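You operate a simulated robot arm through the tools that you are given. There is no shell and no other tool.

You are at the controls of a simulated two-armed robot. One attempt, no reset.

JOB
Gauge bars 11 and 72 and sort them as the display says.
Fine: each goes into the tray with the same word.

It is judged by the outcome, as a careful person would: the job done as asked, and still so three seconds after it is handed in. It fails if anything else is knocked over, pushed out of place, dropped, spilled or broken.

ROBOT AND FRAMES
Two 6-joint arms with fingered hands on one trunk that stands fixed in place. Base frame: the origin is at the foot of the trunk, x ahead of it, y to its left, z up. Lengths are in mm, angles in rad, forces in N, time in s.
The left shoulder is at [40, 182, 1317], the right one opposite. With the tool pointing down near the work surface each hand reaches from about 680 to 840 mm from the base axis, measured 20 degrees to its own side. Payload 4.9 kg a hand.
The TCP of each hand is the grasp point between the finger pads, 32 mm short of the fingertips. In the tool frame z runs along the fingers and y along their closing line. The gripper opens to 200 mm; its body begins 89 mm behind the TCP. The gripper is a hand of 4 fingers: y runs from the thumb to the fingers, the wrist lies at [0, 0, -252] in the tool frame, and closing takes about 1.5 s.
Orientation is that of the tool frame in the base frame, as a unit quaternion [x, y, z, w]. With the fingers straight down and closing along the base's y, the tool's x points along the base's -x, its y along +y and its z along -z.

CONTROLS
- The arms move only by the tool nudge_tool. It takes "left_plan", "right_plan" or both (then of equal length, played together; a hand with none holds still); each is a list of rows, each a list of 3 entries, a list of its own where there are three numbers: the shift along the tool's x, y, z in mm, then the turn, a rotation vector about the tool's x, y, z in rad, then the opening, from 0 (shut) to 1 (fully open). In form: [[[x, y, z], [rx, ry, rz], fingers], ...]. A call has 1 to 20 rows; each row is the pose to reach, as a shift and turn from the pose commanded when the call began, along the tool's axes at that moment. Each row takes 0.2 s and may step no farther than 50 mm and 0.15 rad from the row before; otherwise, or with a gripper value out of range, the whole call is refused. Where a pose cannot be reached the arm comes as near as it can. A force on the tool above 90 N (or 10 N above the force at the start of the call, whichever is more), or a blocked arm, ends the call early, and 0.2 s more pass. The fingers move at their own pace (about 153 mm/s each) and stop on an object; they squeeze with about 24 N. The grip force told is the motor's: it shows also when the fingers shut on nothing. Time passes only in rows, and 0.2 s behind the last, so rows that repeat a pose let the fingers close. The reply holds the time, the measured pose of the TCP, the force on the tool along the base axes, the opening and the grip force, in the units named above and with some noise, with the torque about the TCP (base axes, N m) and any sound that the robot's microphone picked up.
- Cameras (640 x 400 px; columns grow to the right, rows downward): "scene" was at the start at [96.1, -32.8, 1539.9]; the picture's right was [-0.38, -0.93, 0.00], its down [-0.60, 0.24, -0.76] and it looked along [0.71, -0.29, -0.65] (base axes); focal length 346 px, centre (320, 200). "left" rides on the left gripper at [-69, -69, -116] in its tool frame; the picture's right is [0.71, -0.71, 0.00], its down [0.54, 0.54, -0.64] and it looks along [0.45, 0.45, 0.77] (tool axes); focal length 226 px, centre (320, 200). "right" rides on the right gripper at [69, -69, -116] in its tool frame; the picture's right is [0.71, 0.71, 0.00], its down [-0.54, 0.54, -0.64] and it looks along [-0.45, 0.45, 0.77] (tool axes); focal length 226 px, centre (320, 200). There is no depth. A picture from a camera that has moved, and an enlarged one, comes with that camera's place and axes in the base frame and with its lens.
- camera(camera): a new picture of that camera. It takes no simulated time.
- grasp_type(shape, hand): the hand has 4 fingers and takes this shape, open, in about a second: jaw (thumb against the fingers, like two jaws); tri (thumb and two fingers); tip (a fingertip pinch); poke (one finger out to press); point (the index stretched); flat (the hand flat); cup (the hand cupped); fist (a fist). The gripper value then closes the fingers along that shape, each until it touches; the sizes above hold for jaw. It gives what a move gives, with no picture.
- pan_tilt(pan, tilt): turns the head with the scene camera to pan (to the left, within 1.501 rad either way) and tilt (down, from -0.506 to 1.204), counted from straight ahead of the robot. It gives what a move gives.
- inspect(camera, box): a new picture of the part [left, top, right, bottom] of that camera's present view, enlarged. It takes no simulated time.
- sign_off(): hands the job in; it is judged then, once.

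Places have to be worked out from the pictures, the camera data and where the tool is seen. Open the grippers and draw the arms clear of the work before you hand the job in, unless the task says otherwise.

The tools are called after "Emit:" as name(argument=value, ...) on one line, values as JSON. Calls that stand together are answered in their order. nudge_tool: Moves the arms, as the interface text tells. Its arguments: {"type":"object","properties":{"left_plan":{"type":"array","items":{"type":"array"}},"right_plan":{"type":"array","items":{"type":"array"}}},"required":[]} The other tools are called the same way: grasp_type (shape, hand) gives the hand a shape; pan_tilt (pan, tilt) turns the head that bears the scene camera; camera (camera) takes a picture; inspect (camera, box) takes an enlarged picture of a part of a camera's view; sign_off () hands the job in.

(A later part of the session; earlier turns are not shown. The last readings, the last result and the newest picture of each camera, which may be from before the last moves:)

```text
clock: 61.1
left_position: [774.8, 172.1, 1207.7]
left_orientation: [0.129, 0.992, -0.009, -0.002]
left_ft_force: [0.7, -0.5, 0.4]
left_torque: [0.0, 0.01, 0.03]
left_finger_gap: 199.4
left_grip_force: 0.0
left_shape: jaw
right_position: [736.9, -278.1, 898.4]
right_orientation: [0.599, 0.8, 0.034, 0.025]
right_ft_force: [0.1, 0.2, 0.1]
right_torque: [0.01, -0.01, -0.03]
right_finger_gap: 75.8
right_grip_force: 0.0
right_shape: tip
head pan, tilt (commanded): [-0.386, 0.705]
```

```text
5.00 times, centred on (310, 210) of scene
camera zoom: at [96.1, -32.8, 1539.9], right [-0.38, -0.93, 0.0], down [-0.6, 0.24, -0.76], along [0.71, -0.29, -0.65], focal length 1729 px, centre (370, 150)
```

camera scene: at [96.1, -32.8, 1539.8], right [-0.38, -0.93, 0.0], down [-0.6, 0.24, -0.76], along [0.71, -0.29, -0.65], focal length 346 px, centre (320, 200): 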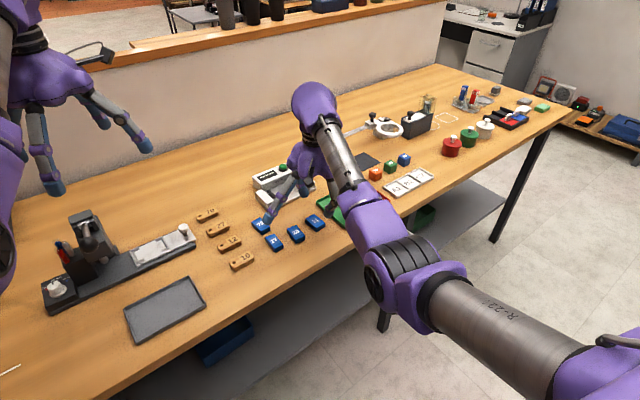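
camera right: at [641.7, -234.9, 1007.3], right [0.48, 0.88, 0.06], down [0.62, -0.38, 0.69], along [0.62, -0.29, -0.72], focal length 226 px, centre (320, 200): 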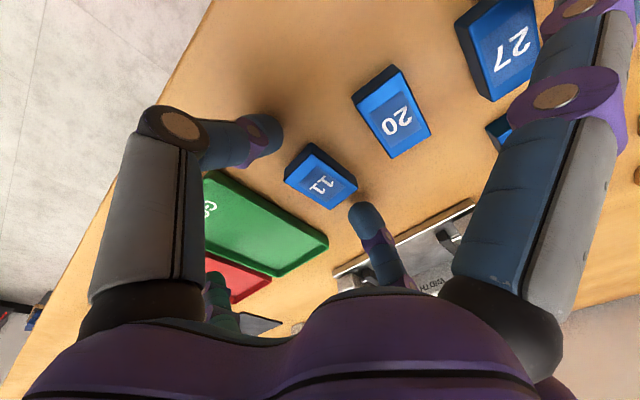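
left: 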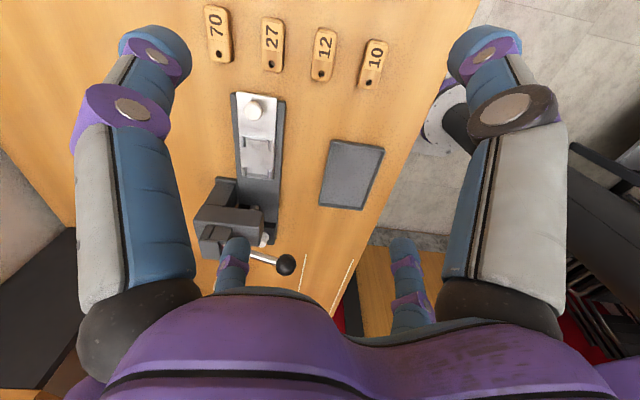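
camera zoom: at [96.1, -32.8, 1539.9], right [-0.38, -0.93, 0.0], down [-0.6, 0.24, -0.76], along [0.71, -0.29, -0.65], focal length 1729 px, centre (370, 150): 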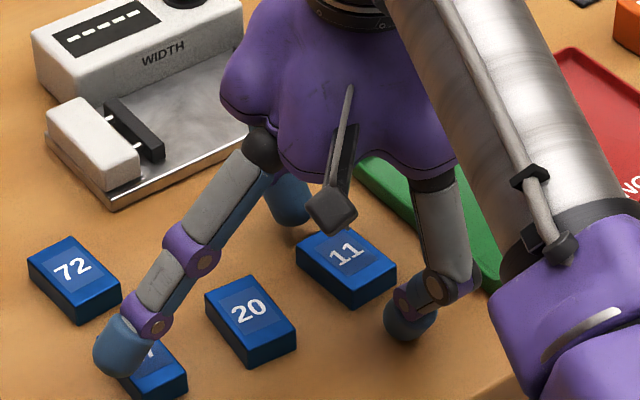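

Near and far fingertips straddle bar 11's ends and the side finger hovers clear of bar 27. I close to a 40 mm target so they squeeze the 50 mm length.

Emit:
nudge_tool(right_plan=[[[0, 0, 0], [0, 0, 0], 0.3], [[0, 0, 0], [0, 0, 0], 0.2], [[0, 0, 0], [0, 0, 0], 0.2], [[0, 0, 0], [0, 0, 0], 0.2], [[0, 0, 0], [0, 0, 0], 0.2]])

Emit:
camera(camera="right")

Emit:
inspect(camera="scene", box=[270, 170, 350, 250])

```text
clock: 62.3
left_position: [776.3, 171.7, 1206.2]
left_orientation: [0.13, 0.991, -0.01, -0.003]
left_ft_force: [0.4, -0.2, 1.1]
left_torque: [-0.04, 0.01, 0.0]
left_finger_gap: 199.6
left_grip_force: 0.0
left_shape: jaw
right_position: [736.0, -279.4, 899.4]
right_orientation: [0.6, 0.799, 0.034, 0.025]
right_ft_force: [-1.0, 0.0, 1.8]
right_torque: [-0.01, -0.01, -0.02]
right_finger_gap: 41.7
right_grip_force: 0.0
right_shape: tip
head pan, tilt (commanded): [-0.386, 0.705]
```

```text
taken
camera right: at [641.8, -234.8, 1007.8], right [0.48, 0.88, 0.06], down [0.62, -0.38, 0.69], along [0.62, -0.29, -0.72], focal length 226 px, centre (320, 200)
```

right: 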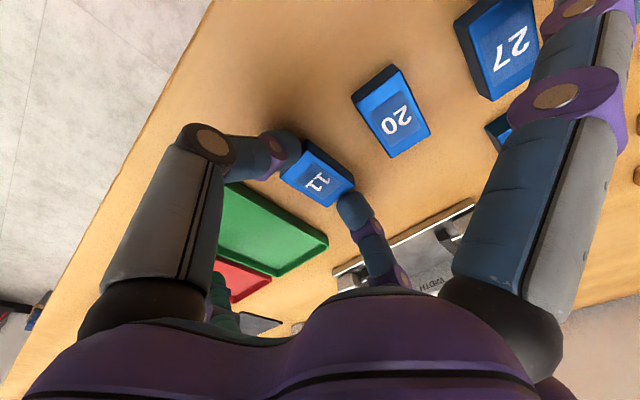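

```text
5.00 times, centred on (310, 210) of scene
camera zoom: at [96.0, -32.7, 1539.9], right [-0.38, -0.93, 0.0], down [-0.6, 0.24, -0.76], along [0.71, -0.29, -0.65], focal length 1729 px, centre (370, 150)
```

zoom: 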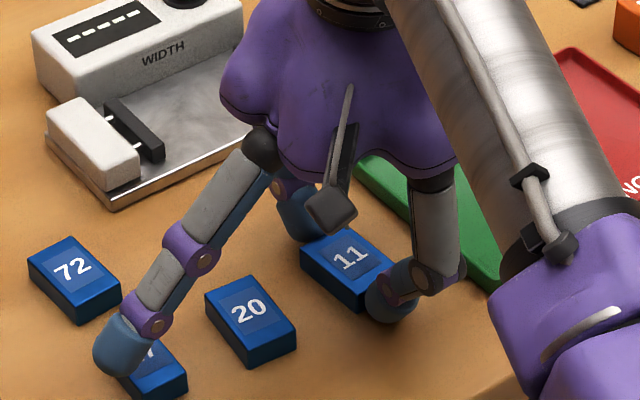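

Gap 41.7 with no grip force yet, so contact is only just beginning. I close further to 0.17.

Emit:
nudge_tool(right_plan=[[[0, 0, 0], [0, 0, 0], 0.185], [[0, 0, 0], [0, 0, 0], 0.185], [[0, 0, 0], [0, 0, 0], 0.17], [[0, 0, 0], [0, 0, 0], 0.17], [[0, 0, 0], [0, 0, 0], 0.17]])

Emit:
camera(camera="right")

```text
clock: 63.5
left_position: [774.2, 172.7, 1207.1]
left_orientation: [0.129, 0.992, -0.009, -0.002]
left_ft_force: [-0.7, 0.3, 0.2]
left_torque: [-0.04, 0.04, 0.01]
left_finger_gap: 199.8
left_grip_force: 0.0
left_shape: jaw
right_position: [736.1, -278.9, 899.6]
right_orientation: [0.6, 0.799, 0.033, 0.025]
right_ft_force: [0.1, 1.0, 1.9]
right_torque: [0.1, -0.02, 0.0]
right_finger_gap: 42.6
right_grip_force: 23.8
right_shape: tip
head pan, tilt (commanded): [-0.386, 0.705]
```

```text
taken
camera right: at [641.8, -234.8, 1007.7], right [0.48, 0.88, 0.06], down [0.62, -0.38, 0.69], along [0.62, -0.29, -0.72], focal length 226 px, centre (320, 200)
```

right: 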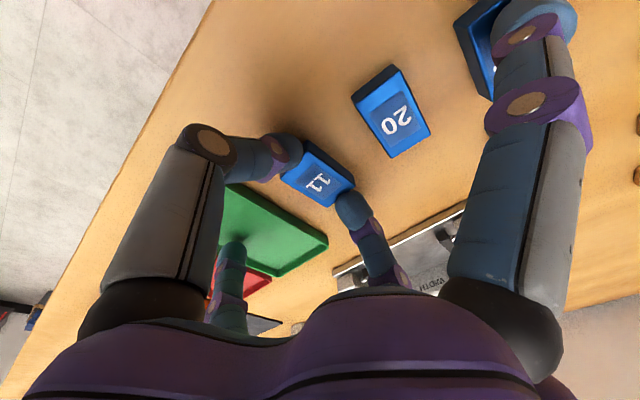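

Gripped with 23.8 N, but the side finger came in over bar 27. I check that spot before lifting.

Emit:
inspect(camera="scene", box=[255, 210, 305, 255])

```text
8.89 times, centred on (280, 232) of scene
camera zoom: at [96.0, -32.7, 1539.9], right [-0.38, -0.93, 0.0], down [-0.6, 0.24, -0.76], along [0.71, -0.29, -0.65], focal length 3074 px, centre (676, -89)
```

zoom: 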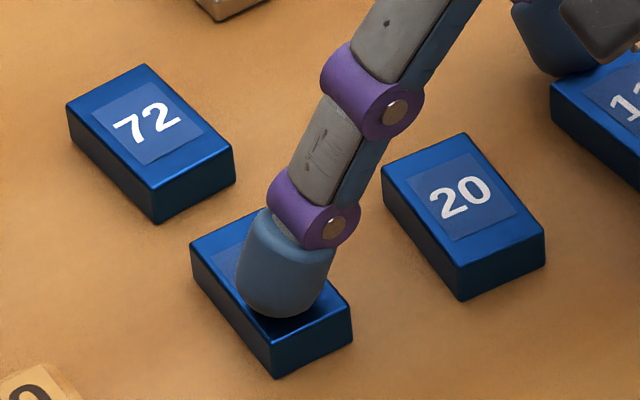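

The side finger only hovers above bar 27 and nothing moved. I lift bar 11 straight up 100 mm and check it's held.

Emit:
nudge_tool(right_plan=[[[0, 1, -12], [0, 0, 0], 0.17], [[0, 3, -36], [0, 0, 0], 0.17], [[0, 5.6, -68], [0, 0, 0], 0.17], [[0, 8.3, -99.7], [0, 0, 0], 0.17], [[0, 8.3, -99.7], [0, 0, 0], 0.17]])

Emit:
camera(camera="right")

Emit:
inspect(camera="scene", box=[250, 140, 350, 250])

```text
clock: 64.7
left_position: [776.5, 172.3, 1205.8]
left_orientation: [0.129, 0.992, -0.01, -0.001]
left_ft_force: [-0.7, 0.2, 0.1]
left_torque: [0.0, -0.01, 0.0]
left_finger_gap: 199.8
left_grip_force: 0.0
left_shape: jaw
right_position: [735.2, -279.3, 1000.0]
right_orientation: [0.599, 0.799, 0.034, 0.025]
right_ft_force: [0.1, 1.0, -0.4]
right_torque: [0.0, -0.01, -0.02]
right_finger_gap: 41.3
right_grip_force: 23.8
right_shape: tip
head pan, tilt (commanded): [-0.386, 0.705]
```

```text
taken
camera right: at [640.9, -234.7, 1108.9], right [0.48, 0.88, 0.06], down [0.62, -0.38, 0.69], along [0.62, -0.29, -0.73], focal length 226 px, centre (320, 200)
```

right: 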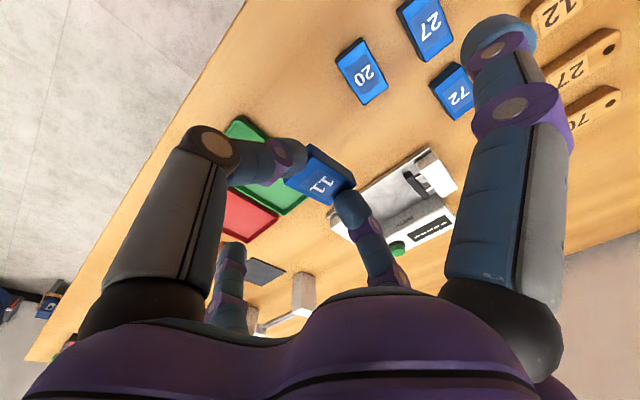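

```text
3.64 times, centred on (300, 195) of scene
camera zoom: at [96.1, -32.7, 1539.8], right [-0.38, -0.93, 0.0], down [-0.6, 0.24, -0.76], along [0.71, -0.29, -0.65], focal length 1258 px, centre (393, 218)
```

zoom: 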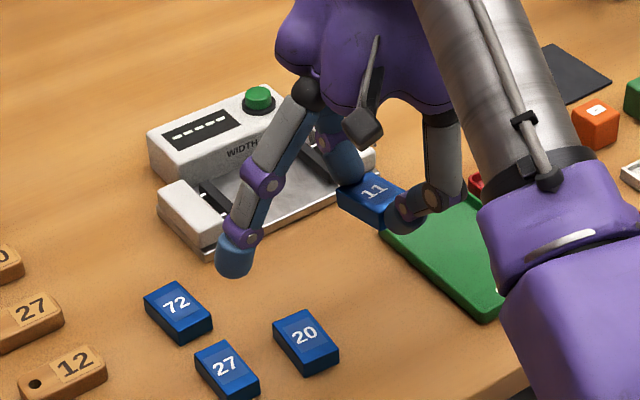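

Bar 11 is held level. Next I carry it over the gauge's front with the 19° tilt and gauge-aligned yaw, staying at z 975.

Emit:
nudge_tool(right_plan=[[[-4, 33, 9], [-0.062, -0.002, 0.011], 0.17], [[-8, 66, 18], [-0.125, -0.004, 0.022], 0.17], [[-12, 99, 27], [-0.187, -0.007, 0.032], 0.17], [[-15.6, 132, 35.6], [-0.2487, -0.009, 0.043], 0.17], [[-15.6, 132, 35.6], [-0.2487, -0.009, 0.043], 0.17]])

Emit:
camera(camera="right")

Emit:
inspect(camera="scene", box=[230, 110, 360, 230])

```text
clock: 65.9
left_position: [775.4, 170.5, 1205.6]
left_orientation: [0.13, 0.991, -0.009, -0.002]
left_ft_force: [0.1, -1.0, 0.3]
left_torque: [-0.03, 0.02, 0.04]
left_finger_gap: 200.0
left_grip_force: 0.0
left_shape: jaw
right_position: [868.6, -256.0, 975.3]
right_orientation: [0.609, 0.776, 0.131, 0.102]
right_ft_force: [0.6, -0.2, -0.6]
right_torque: [-0.02, 0.01, 0.0]
right_finger_gap: 40.9
right_grip_force: 24.0
right_shape: tip
head pan, tilt (commanded): [-0.386, 0.705]
```

```text
taken
camera right: at [752.2, -214.1, 1061.3], right [0.48, 0.85, 0.23], down [0.42, -0.45, 0.79], along [0.77, -0.28, -0.57], focal length 226 px, centre (320, 200)
```

right: 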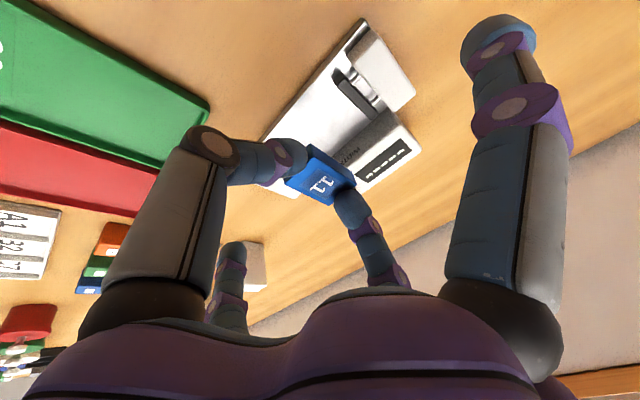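

```text
3.33 times, centred on (295, 170) of scene
camera zoom: at [96.4, -32.7, 1539.8], right [-0.38, -0.93, 0.0], down [-0.6, 0.24, -0.76], along [0.71, -0.29, -0.65], focal length 1153 px, centre (403, 300)
```

zoom: 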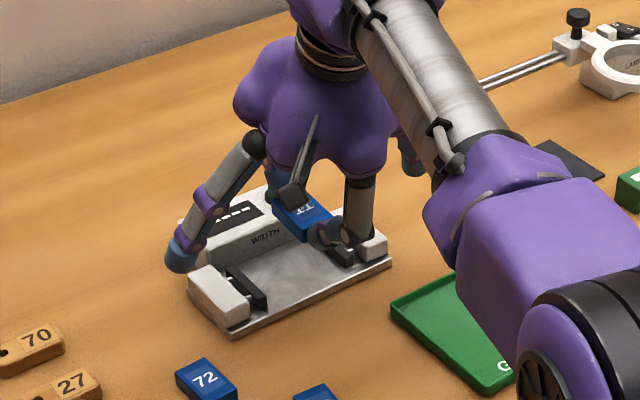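

The bar is over the gauge front, centred within about 1 mm laterally. I descend to about 6 mm above the plate and look closely.

Emit:
nudge_tool(right_plan=[[[0, -6.6, 18.9], [0, 0, 0], 0.17], [[0, -13.1, 37.8], [0, 0, 0], 0.17], [[0, -18.7, 53.9], [0, 0, 0], 0.17], [[0, -18.7, 53.9], [0, 0, 0], 0.17]])

Emit:
inspect(camera="right", box=[200, 60, 440, 230])

Emit:
inspect(camera="scene", box=[250, 150, 330, 215])

```text
clock: 66.9
left_position: [775.6, 171.2, 1206.0]
left_orientation: [0.13, 0.992, -0.009, -0.001]
left_ft_force: [0.1, -0.2, 0.7]
left_torque: [0.03, 0.0, 0.01]
left_finger_gap: 200.0
left_grip_force: 0.0
left_shape: jaw
right_position: [868.8, -256.5, 918.0]
right_orientation: [0.609, 0.776, 0.131, 0.103]
right_ft_force: [0.4, -0.5, -0.7]
right_torque: [-0.01, 0.02, -0.05]
right_finger_gap: 40.9
right_grip_force: 24.1
right_shape: tip
head pan, tilt (commanded): [-0.386, 0.705]
```

```text
2.35 times, centred on (320, 145) of right
camera zoom: at [753.1, -213.8, 1003.9], right [0.48, 0.85, 0.23], down [0.42, -0.45, 0.78], along [0.77, -0.28, -0.58], focal length 532 px, centre (320, 329)
```

zoom: 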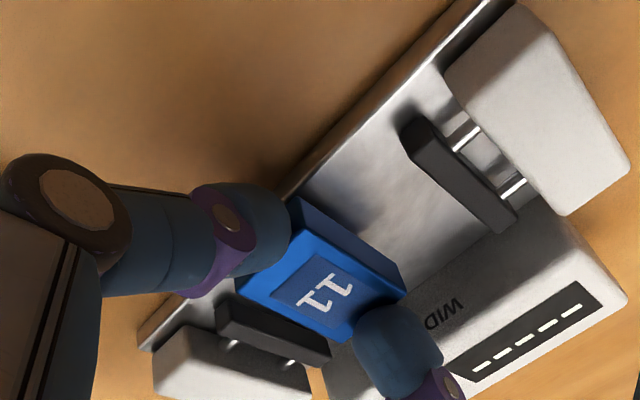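

```text
6.15 times, centred on (290, 182) of scene
camera zoom: at [96.2, -32.8, 1539.8], right [-0.38, -0.93, 0.0], down [-0.6, 0.24, -0.76], along [0.71, -0.29, -0.65], focal length 2128 px, centre (505, 308)
```

zoom: 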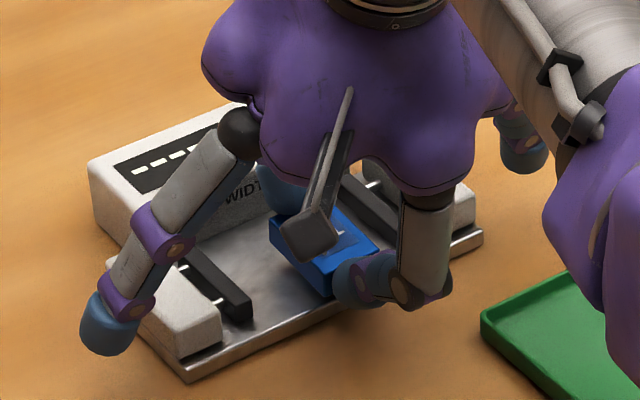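

The bar sits between the jaws with the fingers clear. I lower the last ~5 mm in small steps watching for contact force.

Emit:
nudge_tool(right_plan=[[[0, -0.7, 1.9], [0, 0, 0], 0.17], [[0, -1.2, 3.3], [0, 0, 0], 0.17], [[0, -1.6, 4.7], [0, 0, 0], 0.17], [[0, -1.6, 4.7], [0, 0, 0], 0.17]])

Emit:
inspect(camera="scene", box=[270, 165, 320, 205])

```text
clock: 67.9
left_position: [775.8, 172.3, 1206.3]
left_orientation: [0.13, 0.991, -0.009, -0.002]
left_ft_force: [-0.5, -0.7, 0.3]
left_torque: [0.0, -0.03, -0.01]
left_finger_gap: 199.8
left_grip_force: 0.0
left_shape: jaw
right_position: [868.9, -255.6, 912.7]
right_orientation: [0.609, 0.776, 0.131, 0.102]
right_ft_force: [-0.7, -0.2, -0.8]
right_torque: [0.0, 0.02, 0.01]
right_finger_gap: 40.9
right_grip_force: 23.8
right_shape: tip
head pan, tilt (commanded): [-0.386, 0.705]
```

```text
10.00 times, centred on (295, 185) of scene
camera zoom: at [96.2, -32.8, 1539.8], right [-0.38, -0.93, 0.0], down [-0.6, 0.24, -0.76], along [0.71, -0.29, -0.65], focal length 3458 px, centre (570, 350)
```

zoom: 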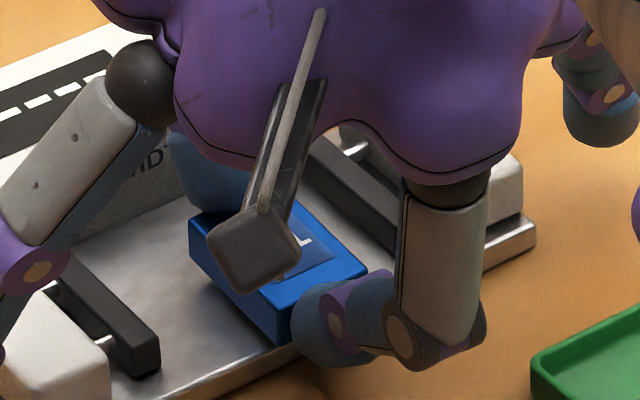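

No contact yet at 912.7. I continue down in 1 mm steps.

Emit:
nudge_tool(right_plan=[[[0, -0.33, 0.95], [0, 0, 0], 0.17], [[0, -0.66, 1.9], [0, 0, 0], 0.17], [[0, -0.66, 1.9], [0, 0, 0], 0.17]])

Emit:
nudge_tool(right_plan=[[[0, -0.33, 0.95], [0, 0, 0], 0.17], [[0, -0.66, 1.9], [0, 0, 0], 0.17], [[0, -0.66, 1.9], [0, 0, 0], 0.17]])

```text
clock: 68.7
left_position: [775.7, 172.2, 1205.0]
left_orientation: [0.13, 0.992, -0.009, -0.002]
left_ft_force: [-0.2, 0.6, -0.2]
left_torque: [0.0, 0.01, 0.01]
left_finger_gap: 200.0
left_grip_force: 0.2
left_shape: jaw
right_position: [869.3, -256.2, 909.2]
right_orientation: [0.608, 0.777, 0.13, 0.102]
right_ft_force: [0.7, 0.1, -0.1]
right_torque: [-0.02, -0.02, -0.02]
right_finger_gap: 40.9
right_grip_force: 23.8
right_shape: tip
head pan, tilt (commanded): [-0.386, 0.705]
```

```text
clock: 69.5
left_position: [775.1, 171.5, 1205.5]
left_orientation: [0.129, 0.992, -0.01, -0.002]
left_ft_force: [-0.8, -0.1, 0.0]
left_torque: [0.01, -0.02, 0.01]
left_finger_gap: 199.7
left_grip_force: 0.2
left_shape: jaw
right_position: [868.9, -256.7, 908.5]
right_orientation: [0.609, 0.776, 0.131, 0.102]
right_ft_force: [-0.5, -1.0, 0.1]
right_torque: [0.0, 0.03, 0.0]
right_finger_gap: 41.2
right_grip_force: 24.0
right_shape: tip
head pan, tilt (commanded): [-0.386, 0.705]
```

Still no contact at 908.5. I look at the gap beneath the bar.

Emit:
inspect(camera="scene", box=[275, 172, 315, 205])

Emit:
inspect(camera="right", box=[240, 90, 400, 230])

```text
12.12 times, centred on (295, 188) of scene
camera zoom: at [96.0, -32.8, 1539.9], right [-0.38, -0.93, 0.0], down [-0.6, 0.24, -0.76], along [0.71, -0.29, -0.65], focal length 4192 px, centre (623, 339)
```

zoom: 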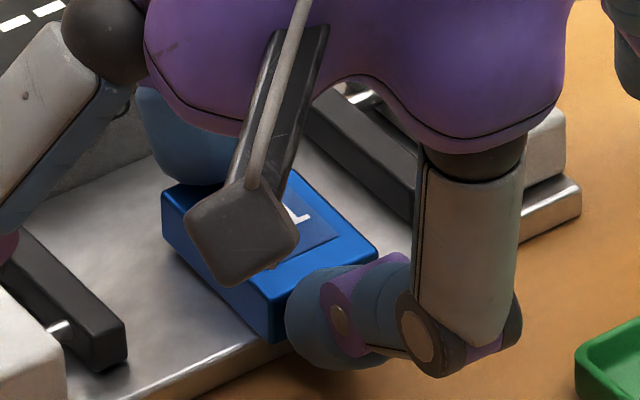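

```text
2.86 times, centred on (320, 160) of right
camera zoom: at [753.0, -214.0, 994.8], right [0.48, 0.85, 0.23], down [0.42, -0.45, 0.78], along [0.77, -0.28, -0.57], focal length 646 px, centre (320, 314)
```

zoom: 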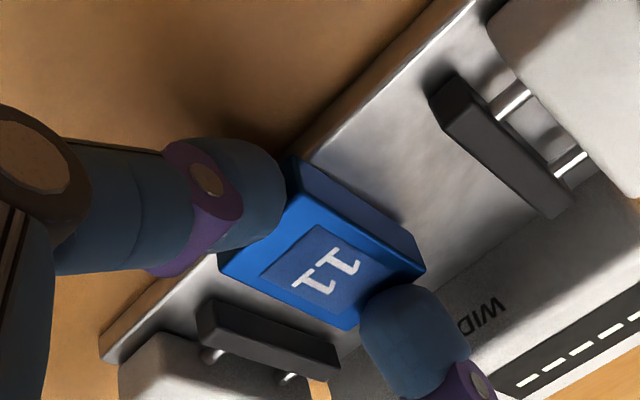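

The bar's near corner is right at the plate edge level; I keep lowering 1 mm at a time until the force shows contact.

Emit:
nudge_tool(right_plan=[[[0, -0.33, 0.95], [0, 0, 0], 0.17], [[0, -0.66, 1.9], [0, 0, 0], 0.17], [[0, -0.66, 1.9], [0, 0, 0], 0.17]])

Emit:
nudge_tool(right_plan=[[[0, -0.33, 0.95], [0, 0, 0], 0.17], [[0, -0.66, 1.9], [0, 0, 0], 0.17], [[0, -0.66, 1.9], [0, 0, 0], 0.17]])

```text
clock: 70.3
left_position: [774.6, 170.7, 1205.9]
left_orientation: [0.13, 0.991, -0.01, -0.002]
left_ft_force: [0.2, -0.9, -0.5]
left_torque: [0.0, -0.01, 0.03]
left_finger_gap: 200.0
left_grip_force: 0.0
left_shape: jaw
right_position: [870.3, -256.1, 906.6]
right_orientation: [0.609, 0.776, 0.13, 0.103]
right_ft_force: [-2.0, -0.8, 4.6]
right_torque: [-0.04, 0.14, 0.0]
right_finger_gap: 41.2
right_grip_force: 24.0
right_shape: tip
head pan, tilt (commanded): [-0.386, 0.705]
```

```text
clock: 71.1
left_position: [774.2, 171.8, 1207.1]
left_orientation: [0.129, 0.992, -0.01, -0.001]
left_ft_force: [0.9, -0.4, -0.6]
left_torque: [0.0, -0.04, 0.0]
left_finger_gap: 199.9
left_grip_force: 0.0
left_shape: jaw
right_position: [869.2, -255.2, 905.9]
right_orientation: [0.609, 0.776, 0.131, 0.103]
right_ft_force: [-2.8, -1.3, 11.8]
right_torque: [0.04, -0.09, 0.03]
right_finger_gap: 41.3
right_grip_force: 24.2
right_shape: tip
head pan, tilt (commanded): [-0.386, 0.705]
```

Contact felt (about 12 N). I release by opening slowly to about 52 mm.

Emit:
nudge_tool(right_plan=[[[0, 0, 0], [0, 0, 0], 0.2], [[0, 0, 0], [0, 0, 0], 0.22], [[0, 0, 0], [0, 0, 0], 0.24], [[0, 0, 0], [0, 0, 0], 0.26], [[0, 0, 0], [0, 0, 0], 0.26]])

Emit:
inspect(camera="scene", box=[265, 165, 325, 210])

Emit:
inspect(camera="right", box=[240, 90, 400, 230])

```text
clock: 72.3
left_position: [774.1, 170.5, 1206.2]
left_orientation: [0.129, 0.992, -0.009, -0.001]
left_ft_force: [0.6, -0.4, -0.6]
left_torque: [-0.03, 0.05, 0.0]
left_finger_gap: 199.8
left_grip_force: 0.1
left_shape: jaw
right_position: [868.4, -256.3, 902.7]
right_orientation: [0.609, 0.776, 0.13, 0.102]
right_ft_force: [-0.3, 0.0, 3.5]
right_torque: [0.02, -0.08, -0.03]
right_finger_gap: 52.3
right_grip_force: 0.1
right_shape: tip
head pan, tilt (commanded): [-0.386, 0.705]
```

```text
8.89 times, centred on (295, 188) of scene
camera zoom: at [95.9, -32.7, 1539.9], right [-0.38, -0.93, 0.0], down [-0.6, 0.24, -0.76], along [0.71, -0.29, -0.65], focal length 3074 px, centre (542, 311)
```

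zoom: 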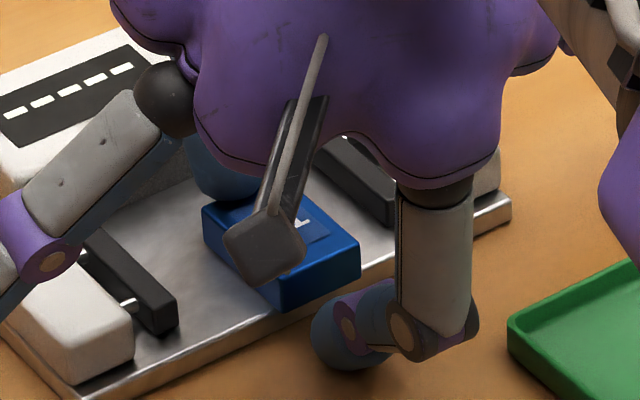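

```text
2.86 times, centred on (320, 160) of right
camera zoom: at [752.5, -214.1, 989.8], right [0.48, 0.85, 0.23], down [0.42, -0.45, 0.78], along [0.77, -0.28, -0.58], focal length 646 px, centre (320, 314)
```

zoom: 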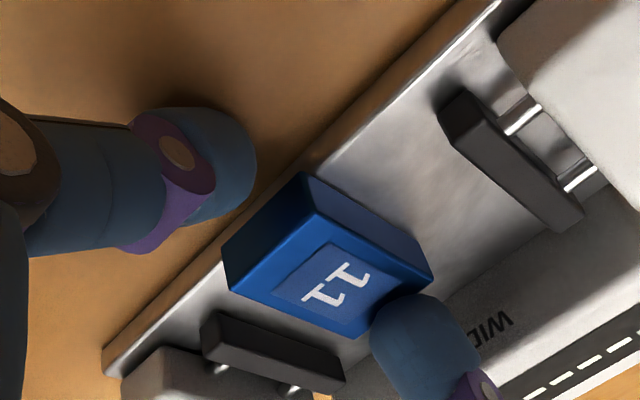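

Bar 11 now lies flat between the jaws, aligned with them; the near fingertip is just touching the table. I raise straight up and clear away.

Emit:
nudge_tool(right_plan=[[[0, 2.6, -7.6], [0, 0, 0], 0.27], [[0, 6.6, -18.9], [0, 0, 0], 0.28], [[0, 16.4, -47.3], [0, 0, 0], 0.3], [[0, 29.5, -85.2], [0, 0, 0], 0.3]])

Emit:
inspect(camera="scene", box=[250, 150, 330, 215])

Emit:
camera(camera="right")

```text
clock: 73.3
left_position: [774.6, 172.0, 1206.8]
left_orientation: [0.13, 0.991, -0.01, -0.003]
left_ft_force: [-0.2, -0.5, -0.2]
left_torque: [0.02, 0.02, 0.02]
left_finger_gap: 200.0
left_grip_force: 0.1
left_shape: jaw
right_position: [870.2, -256.7, 996.2]
right_orientation: [0.608, 0.776, 0.13, 0.102]
right_ft_force: [-0.9, 0.8, 0.2]
right_torque: [-0.02, -0.05, 0.0]
right_finger_gap: 59.8
right_grip_force: 0.1
right_shape: tip
head pan, tilt (commanded): [-0.386, 0.705]
```

```text
6.15 times, centred on (290, 182) of scene
camera zoom: at [96.0, -32.7, 1539.9], right [-0.38, -0.93, 0.0], down [-0.6, 0.24, -0.76], along [0.71, -0.29, -0.65], focal length 2128 px, centre (505, 308)
```

zoom: 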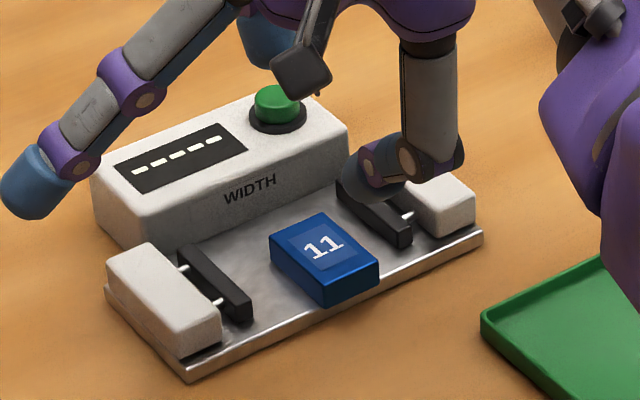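

```text
taken
camera right: at [752.6, -215.2, 1081.1], right [0.48, 0.85, 0.23], down [0.42, -0.45, 0.78], along [0.77, -0.28, -0.58], focal length 226 px, centre (320, 200)
```

right: 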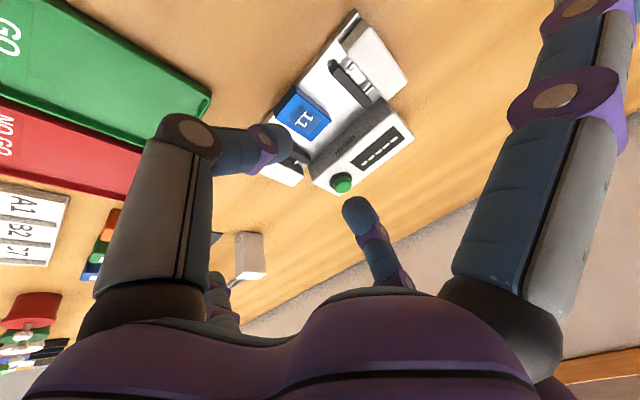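

Bar 11 sits flat between the jaws. I now zoom the right camera on the button and gauge to localise the button before pressing it.

Emit:
inspect(camera="right", box=[260, 60, 430, 210])

Emit:
inspect(camera="scene", box=[250, 155, 310, 200])

```text
2.67 times, centred on (345, 135) of right
camera zoom: at [752.6, -215.2, 1081.1], right [0.48, 0.85, 0.23], down [0.42, -0.45, 0.78], along [0.77, -0.28, -0.58], focal length 603 px, centre (253, 373)
```

zoom: 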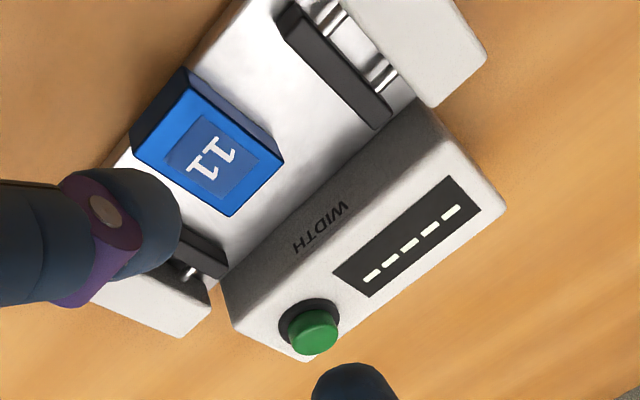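

```text
8.89 times, centred on (280, 178) of scene
camera zoom: at [96.0, -32.7, 1539.9], right [-0.38, -0.93, 0.0], down [-0.6, 0.24, -0.76], along [0.71, -0.29, -0.65], focal length 3074 px, centre (676, 400)
```

zoom: 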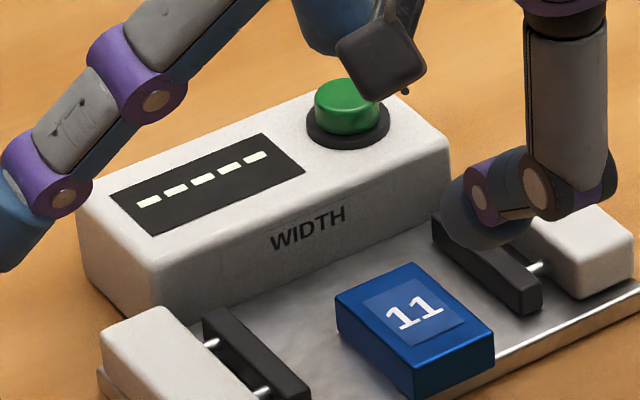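

The button is at about (980, -264), cap top near z 910; the display shows dashes (idle). I shape the hand to poke here at a safe height and look at how the finger sits.

Emit:
grasp_type(shape="poke", hand="right")

Emit:
camera(camera="right")

Emit:
inspect(camera="scene", box=[240, 100, 350, 200])

```text
clock: 74.2
left_position: [775.7, 171.5, 1206.9]
left_orientation: [0.13, 0.991, -0.009, -0.002]
left_ft_force: [-0.4, 0.0, -0.3]
left_torque: [0.01, 0.02, -0.01]
left_finger_gap: 200.1
left_grip_force: 0.0
left_shape: jaw
right_position: [869.0, -257.0, 995.9]
right_orientation: [0.609, 0.776, 0.13, 0.103]
right_ft_force: [0.3, 0.7, -0.3]
right_torque: [0.04, 0.02, 0.02]
right_finger_gap: 0.0
right_grip_force: 0.0
right_shape: poke
head pan, tilt (commanded): [-0.386, 0.705]
```

```text
taken
camera right: at [752.9, -215.1, 1080.9], right [0.48, 0.85, 0.23], down [0.42, -0.45, 0.78], along [0.77, -0.28, -0.58], focal length 226 px, centre (320, 200)
```

right: 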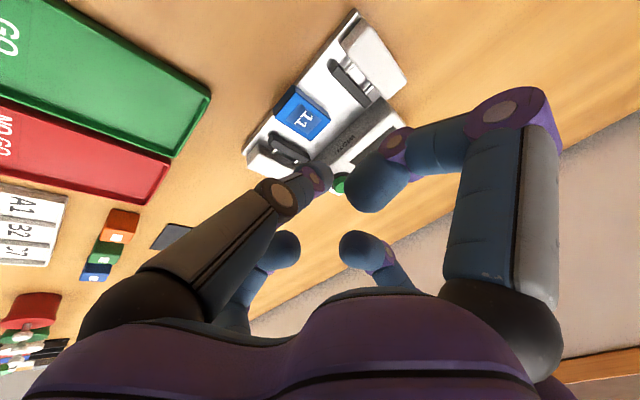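

```text
4.00 times, centred on (295, 150) of scene
camera zoom: at [96.1, -32.8, 1539.9], right [-0.38, -0.93, 0.0], down [-0.6, 0.24, -0.76], along [0.71, -0.29, -0.65], focal length 1383 px, centre (420, 400)
```

zoom: 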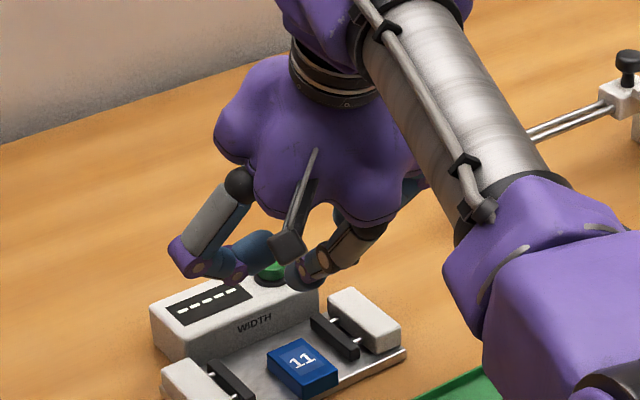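

In poke the thumb runs straight to the tool axis with the others folded up. I tilt to about 46° with az about -3° and move to hover the fingertip above the button (z 975).

Emit:
nudge_tool(right_plan=[[[-5.8, 15.7, 9.9], [-0.095, -0.0325, 0.0505], 1], [[-11.6, 31.3, 19.8], [-0.19, -0.065, 0.101], 1], [[-17.3, 47, 29.6], [-0.285, -0.0976, 0.1514], 1], [[-23.1, 62.6, 39.5], [-0.38, -0.13, 0.2019], 1], [[-28.9, 78.3, 49.4], [-0.4749, -0.1626, 0.2524], 1], [[-28.9, 78.3, 49.4], [-0.4749, -0.1626, 0.2524], 1]])

Emit:
camera(camera="right")

Emit:
inspect(camera="scene", box=[240, 100, 350, 200])

```text
clock: 75.6
left_position: [776.1, 172.1, 1205.8]
left_orientation: [0.129, 0.992, -0.01, -0.002]
left_ft_force: [0.2, 0.4, 0.6]
left_torque: [-0.01, 0.05, -0.03]
left_finger_gap: 200.0
left_grip_force: 0.0
left_shape: jaw
right_position: [964.8, -263.4, 973.9]
right_orientation: [0.668, 0.631, 0.272, 0.288]
right_ft_force: [0.8, -0.1, -0.4]
right_torque: [0.02, 0.01, 0.0]
right_finger_gap: 0.0
right_grip_force: 0.1
right_shape: poke
head pan, tilt (commanded): [-0.386, 0.705]
```

```text
taken
camera right: at [837.3, -186.5, 1002.8], right [0.53, 0.68, 0.51], down [-0.13, -0.54, 0.84], along [0.84, -0.5, -0.2], focal length 226 px, centre (320, 200)
```

right: 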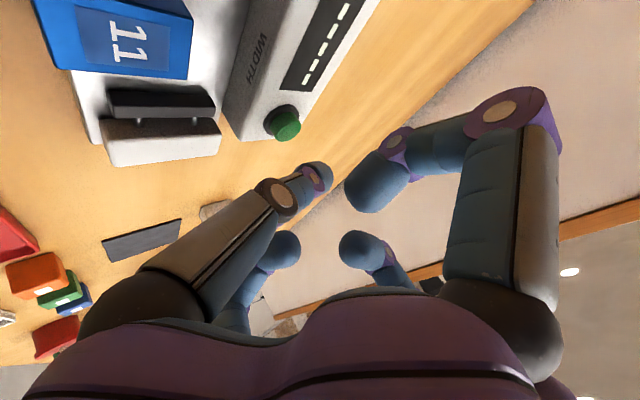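

```text
4.00 times, centred on (295, 150) of scene
camera zoom: at [96.2, -32.7, 1539.8], right [-0.38, -0.93, 0.0], down [-0.6, 0.24, -0.76], along [0.71, -0.29, -0.65], focal length 1383 px, centre (420, 400)
```

zoom: 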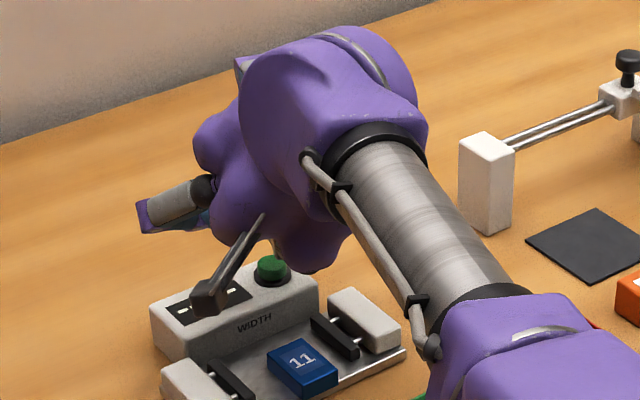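

The fingertip should be directly above the button at about 942. I descend 30 mm, then view.

Emit:
nudge_tool(right_plan=[[[0, -7.3, 6.9], [0, 0, 0], 1], [[0, -14.6, 13.8], [0, 0, 0], 1], [[0, -20.4, 19.3], [0, 0, 0], 1], [[0, -20.4, 19.3], [0, 0, 0], 1]])

Emit:
inspect(camera="right", box=[200, 60, 400, 220])

Emit:
inspect(camera="scene", box=[260, 145, 320, 195])

```text
clock: 76.6
left_position: [775.1, 171.7, 1205.5]
left_orientation: [0.13, 0.991, -0.009, -0.002]
left_ft_force: [0.2, -1.0, 0.7]
left_torque: [0.04, 0.02, 0.01]
left_finger_gap: 200.0
left_grip_force: 0.1
left_shape: jaw
right_position: [964.0, -261.2, 945.7]
right_orientation: [0.668, 0.631, 0.271, 0.287]
right_ft_force: [0.0, 0.2, 0.1]
right_torque: [0.0, 0.0, 0.01]
right_finger_gap: 0.2
right_grip_force: 0.0
right_shape: poke
head pan, tilt (commanded): [-0.386, 0.705]
```

```text
2.50 times, centred on (300, 140) of right
camera zoom: at [836.0, -186.6, 974.5], right [0.53, 0.68, 0.51], down [-0.12, -0.54, 0.84], along [0.84, -0.5, -0.2], focal length 565 px, centre (370, 350)
```

zoom: 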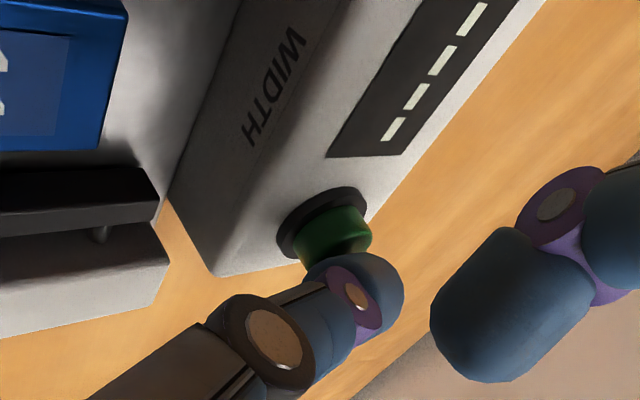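

```text
8.00 times, centred on (290, 170) of scene
camera zoom: at [96.2, -32.8, 1539.8], right [-0.38, -0.93, 0.0], down [-0.6, 0.24, -0.76], along [0.71, -0.29, -0.65], focal length 2767 px, centre (560, 440)
```

zoom: 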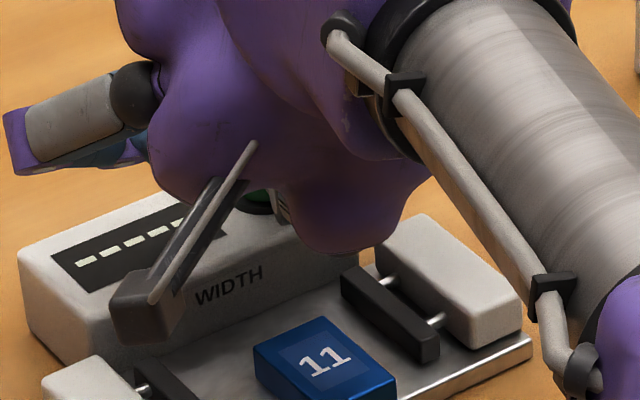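

The tip is just above the button. I shift 3 mm right and press down slowly; the call stops itself if the force climbs.

Emit:
nudge_tool(right_plan=[[[-3, -1.5, 1.4], [0, 0, 0], 1], [[-3, -2.9, 2.8], [0, 0, 0], 1], [[-3, -4.4, 4.1], [0, 0, 0], 1], [[-3, -5.8, 5.5], [0, 0, 0], 1]])

Emit:
inspect(camera="right", box=[200, 0, 400, 220])

```text
clock: 77.6
left_position: [774.6, 171.6, 1206.4]
left_orientation: [0.13, 0.991, -0.01, -0.002]
left_ft_force: [-0.3, 0.4, -0.8]
left_torque: [0.0, -0.02, 0.0]
left_finger_gap: 200.0
left_grip_force: 0.0
left_shape: jaw
right_position: [962.8, -266.1, 936.9]
right_orientation: [0.668, 0.63, 0.271, 0.287]
right_ft_force: [0.4, -0.4, 0.9]
right_torque: [-0.03, 0.01, 0.01]
right_finger_gap: 0.0
right_grip_force: 0.0
right_shape: poke
head pan, tilt (commanded): [-0.386, 0.705]
```

```text
1.82 times, centred on (300, 110) of right
camera zoom: at [836.3, -189.8, 966.5], right [0.53, 0.68, 0.51], down [-0.12, -0.53, 0.84], along [0.84, -0.5, -0.2], focal length 411 px, centre (356, 364)
```

zoom: 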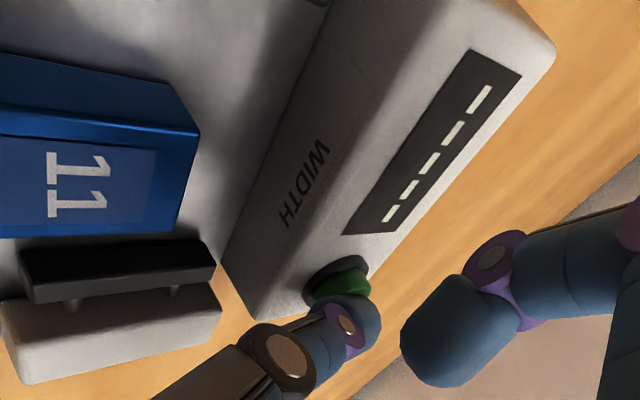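

No contact yet (force under 1 N) at TCP z 937. I continue pressing down in 2 mm steps.

Emit:
nudge_tool(right_plan=[[[0, -1.5, 1.4], [0, 0, 0], 1], [[0, -2.9, 2.8], [0, 0, 0], 1], [[0, -4.4, 4.1], [0, 0, 0], 1]])

Emit:
inspect(camera="right", box=[200, 0, 400, 220])

```text
clock: 78.4
left_position: [776.2, 172.5, 1206.4]
left_orientation: [0.13, 0.991, -0.009, -0.002]
left_ft_force: [0.1, 0.5, 0.3]
left_torque: [0.01, 0.03, 0.05]
left_finger_gap: 200.0
left_grip_force: 0.1
left_shape: jaw
right_position: [963.1, -265.9, 932.0]
right_orientation: [0.668, 0.631, 0.271, 0.287]
right_ft_force: [1.1, 0.6, 3.4]
right_torque: [0.03, -0.09, 0.02]
right_finger_gap: 0.1
right_grip_force: 0.0
right_shape: poke
head pan, tilt (commanded): [-0.386, 0.705]
heard: click
```

```text
1.82 times, centred on (300, 110) of right
camera zoom: at [835.9, -189.7, 960.8], right [0.53, 0.68, 0.51], down [-0.12, -0.54, 0.84], along [0.84, -0.5, -0.2], focal length 411 px, centre (356, 364)
```

zoom: 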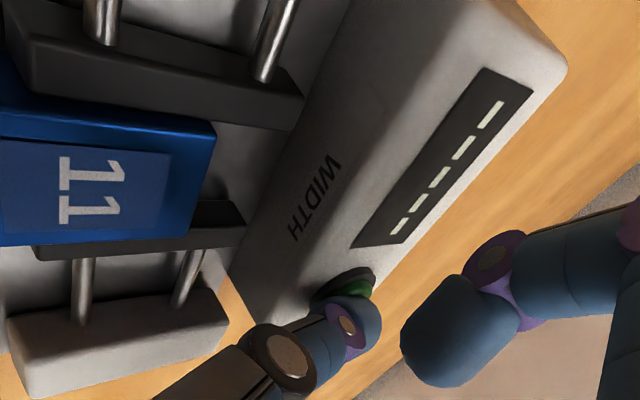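

A click was heard and the pads closed onto the bar. I lift the finger off the button and look at the display.

Emit:
nudge_tool(right_plan=[[[0, 7.3, -6.9], [0, 0, 0], 1], [[0, 21.8, -20.7], [0, 0, 0], 1], [[0, 36.4, -34.4], [0, 0, 0], 1], [[0, 36.4, -34.4], [0, 0, 0], 1]])

Emit:
camera(camera="right")

Emit:
inspect(camera="scene", box=[240, 140, 330, 210])

```text
clock: 79.4
left_position: [774.8, 171.1, 1207.3]
left_orientation: [0.13, 0.992, -0.009, -0.002]
left_ft_force: [-0.8, 0.4, -0.3]
left_torque: [-0.04, 0.01, 0.01]
left_finger_gap: 199.7
left_grip_force: 0.0
left_shape: jaw
right_position: [963.4, -267.2, 980.6]
right_orientation: [0.668, 0.631, 0.271, 0.286]
right_ft_force: [0.3, 0.5, 0.5]
right_torque: [0.0, 0.0, 0.02]
right_finger_gap: 0.0
right_grip_force: 0.0
right_shape: poke
head pan, tilt (commanded): [-0.386, 0.705]
```

```text
taken
camera right: at [835.5, -190.0, 1011.0], right [0.53, 0.68, 0.51], down [-0.12, -0.54, 0.84], along [0.84, -0.5, -0.2], focal length 226 px, centre (320, 200)
```

right: 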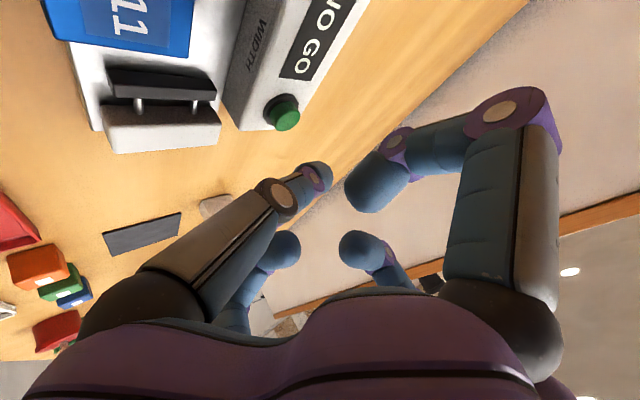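

```text
5.71 times, centred on (285, 175) of scene
camera zoom: at [96.1, -32.8, 1539.9], right [-0.38, -0.93, 0.0], down [-0.6, 0.24, -0.76], along [0.71, -0.29, -0.65], focal length 1976 px, centre (520, 343)
```

zoom: 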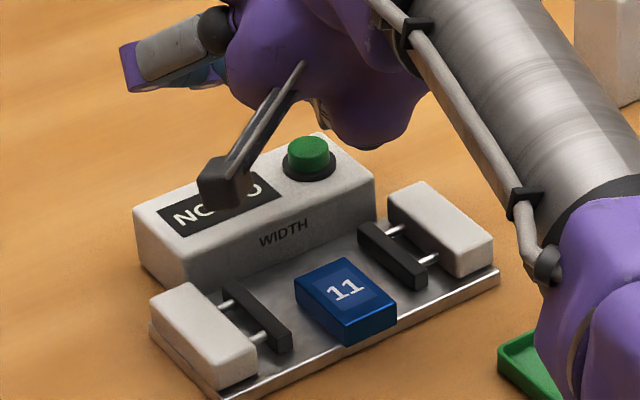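

The display reads NO GO for bar 11, and the pads have re-opened. To get the bar back I will hook the poke finger over its far edge and draw it outward; first I reposition above the gap behind the bar with a 32° tilt along the gauge axis.

Emit:
nudge_tool(right_plan=[[[5.7, -17.2, -8.2], [0.0837, 0.063, -0.077], 1], [[11.3, -34.4, -16.3], [0.1674, 0.1261, -0.1539], 1], [[17, -51.6, -24.5], [0.2511, 0.1891, -0.2309], 1], [[17, -51.6, -24.5], [0.2511, 0.1891, -0.2309], 1]])

Emit:
camera(camera="right")

Emit:
inspect(camera="scene", box=[240, 120, 340, 210])

```text
clock: 80.4
left_position: [775.8, 172.2, 1207.1]
left_orientation: [0.13, 0.992, -0.01, -0.002]
left_ft_force: [0.0, 0.4, 0.7]
left_torque: [-0.01, 0.01, 0.04]
left_finger_gap: 200.0
left_grip_force: 0.0
left_shape: jaw
right_position: [911.0, -245.8, 961.7]
right_orientation: [0.593, 0.756, 0.217, 0.17]
right_ft_force: [-0.3, 0.5, -0.1]
right_torque: [0.06, 0.0, -0.04]
right_finger_gap: 0.0
right_grip_force: 0.0
right_shape: poke
head pan, tilt (commanded): [-0.386, 0.705]
```

```text
taken
camera right: at [778.1, -207.8, 1022.2], right [0.41, 0.83, 0.37], down [0.25, -0.5, 0.83], along [0.88, -0.25, -0.41], focal length 226 px, centre (320, 200)
```

right: 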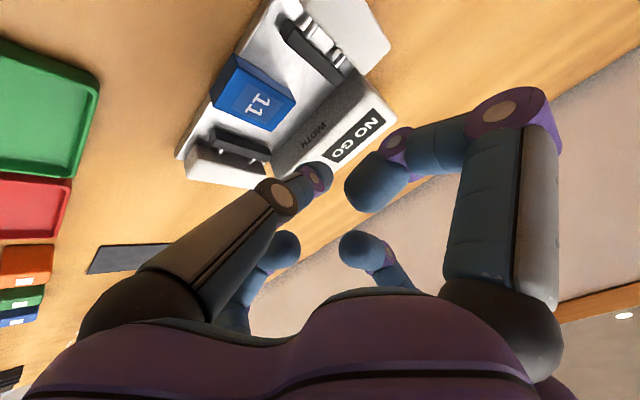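

```text
4.44 times, centred on (290, 165) of scene
camera zoom: at [96.1, -32.8, 1539.8], right [-0.38, -0.93, 0.0], down [-0.6, 0.24, -0.76], along [0.71, -0.29, -0.65], focal length 1537 px, centre (453, 356)
```

zoom: 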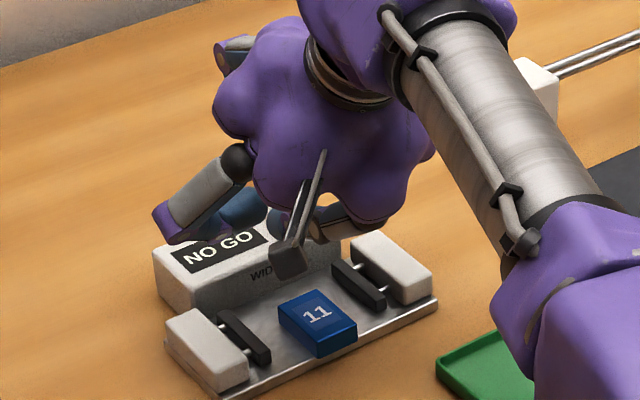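

The display clearly says NO GO. The fingertip is above the gap just behind the bar; I lower it 43 mm to near the bar's far top edge.

Emit:
nudge_tool(right_plan=[[[0, -8, 12.7], [0, 0, 0], 1], [[0, -15.9, 25.4], [0, 0, 0], 1], [[0, -22.8, 36.4], [0, 0, 0], 1], [[0, -22.8, 36.4], [0, 0, 0], 1]])

Emit:
inspect(camera="right", box=[200, 0, 400, 220])

Emit:
inspect(camera="scene", box=[260, 145, 330, 205])

```text
clock: 81.4
left_position: [775.7, 170.9, 1205.5]
left_orientation: [0.13, 0.992, -0.01, -0.002]
left_ft_force: [-0.8, 0.5, 0.0]
left_torque: [-0.02, -0.02, -0.03]
left_finger_gap: 200.0
left_grip_force: 0.0
left_shape: jaw
right_position: [912.3, -246.1, 917.1]
right_orientation: [0.593, 0.757, 0.217, 0.171]
right_ft_force: [-0.7, 0.6, 0.2]
right_torque: [0.01, 0.0, -0.02]
right_finger_gap: 0.1
right_grip_force: 0.0
right_shape: poke
head pan, tilt (commanded): [-0.386, 0.705]
```

```text
1.82 times, centred on (300, 110) of right
camera zoom: at [779.0, -207.8, 978.3], right [0.41, 0.83, 0.37], down [0.24, -0.5, 0.83], along [0.88, -0.25, -0.41], focal length 411 px, centre (356, 364)
```

zoom: 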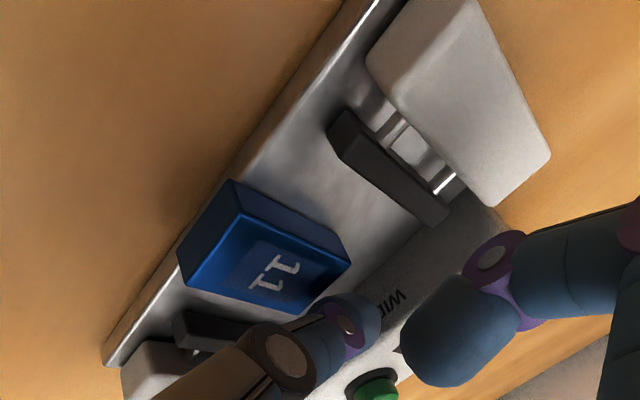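

```text
6.67 times, centred on (295, 175) of scene
camera zoom: at [96.2, -32.8, 1539.8], right [-0.38, -0.93, 0.0], down [-0.6, 0.24, -0.76], along [0.71, -0.29, -0.65], focal length 2306 px, centre (487, 367)
```

zoom: 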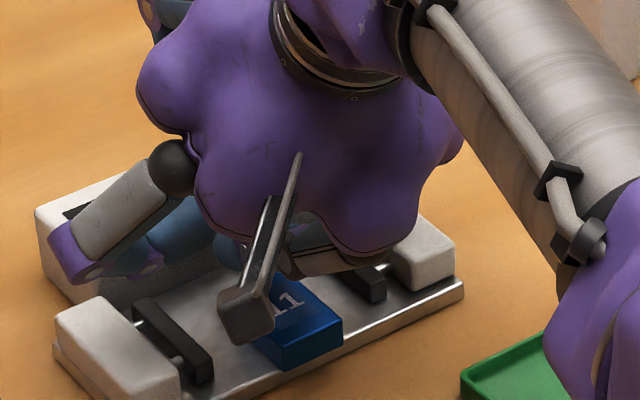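

Close to contact. I lower 1.5 mm at a time to feel the bar's edge.

Emit:
nudge_tool(right_plan=[[[0, -0.8, 1.27], [0, 0, 0], 1], [[0, -1.6, 2.5], [0, 0, 0], 1], [[0, -1.6, 2.5], [0, 0, 0], 1]])

Emit:
nudge_tool(right_plan=[[[0, -0.8, 1.27], [0, 0, 0], 1], [[0, -1.6, 2.5], [0, 0, 0], 1], [[0, -1.6, 2.5], [0, 0, 0], 1]])

```text
clock: 82.2
left_position: [773.3, 171.5, 1205.5]
left_orientation: [0.129, 0.992, -0.009, -0.002]
left_ft_force: [0.6, -1.3, 0.2]
left_torque: [0.03, -0.01, -0.02]
left_finger_gap: 199.8
left_grip_force: 0.0
left_shape: jaw
right_position: [911.4, -245.3, 914.8]
right_orientation: [0.594, 0.756, 0.217, 0.171]
right_ft_force: [-0.4, -0.5, -0.3]
right_torque: [-0.03, 0.0, -0.01]
right_finger_gap: 0.0
right_grip_force: 0.0
right_shape: poke
head pan, tilt (commanded): [-0.386, 0.705]
```

```text
clock: 83.0
left_position: [774.7, 171.7, 1206.8]
left_orientation: [0.13, 0.991, -0.01, -0.002]
left_ft_force: [0.2, -1.1, -0.1]
left_torque: [0.05, -0.01, 0.0]
left_finger_gap: 199.8
left_grip_force: 0.0
left_shape: jaw
right_position: [910.6, -246.4, 912.5]
right_orientation: [0.594, 0.756, 0.217, 0.17]
right_ft_force: [0.3, 0.2, -0.3]
right_torque: [0.04, 0.03, -0.04]
right_finger_gap: 0.1
right_grip_force: 0.1
right_shape: poke
head pan, tilt (commanded): [-0.386, 0.705]
```

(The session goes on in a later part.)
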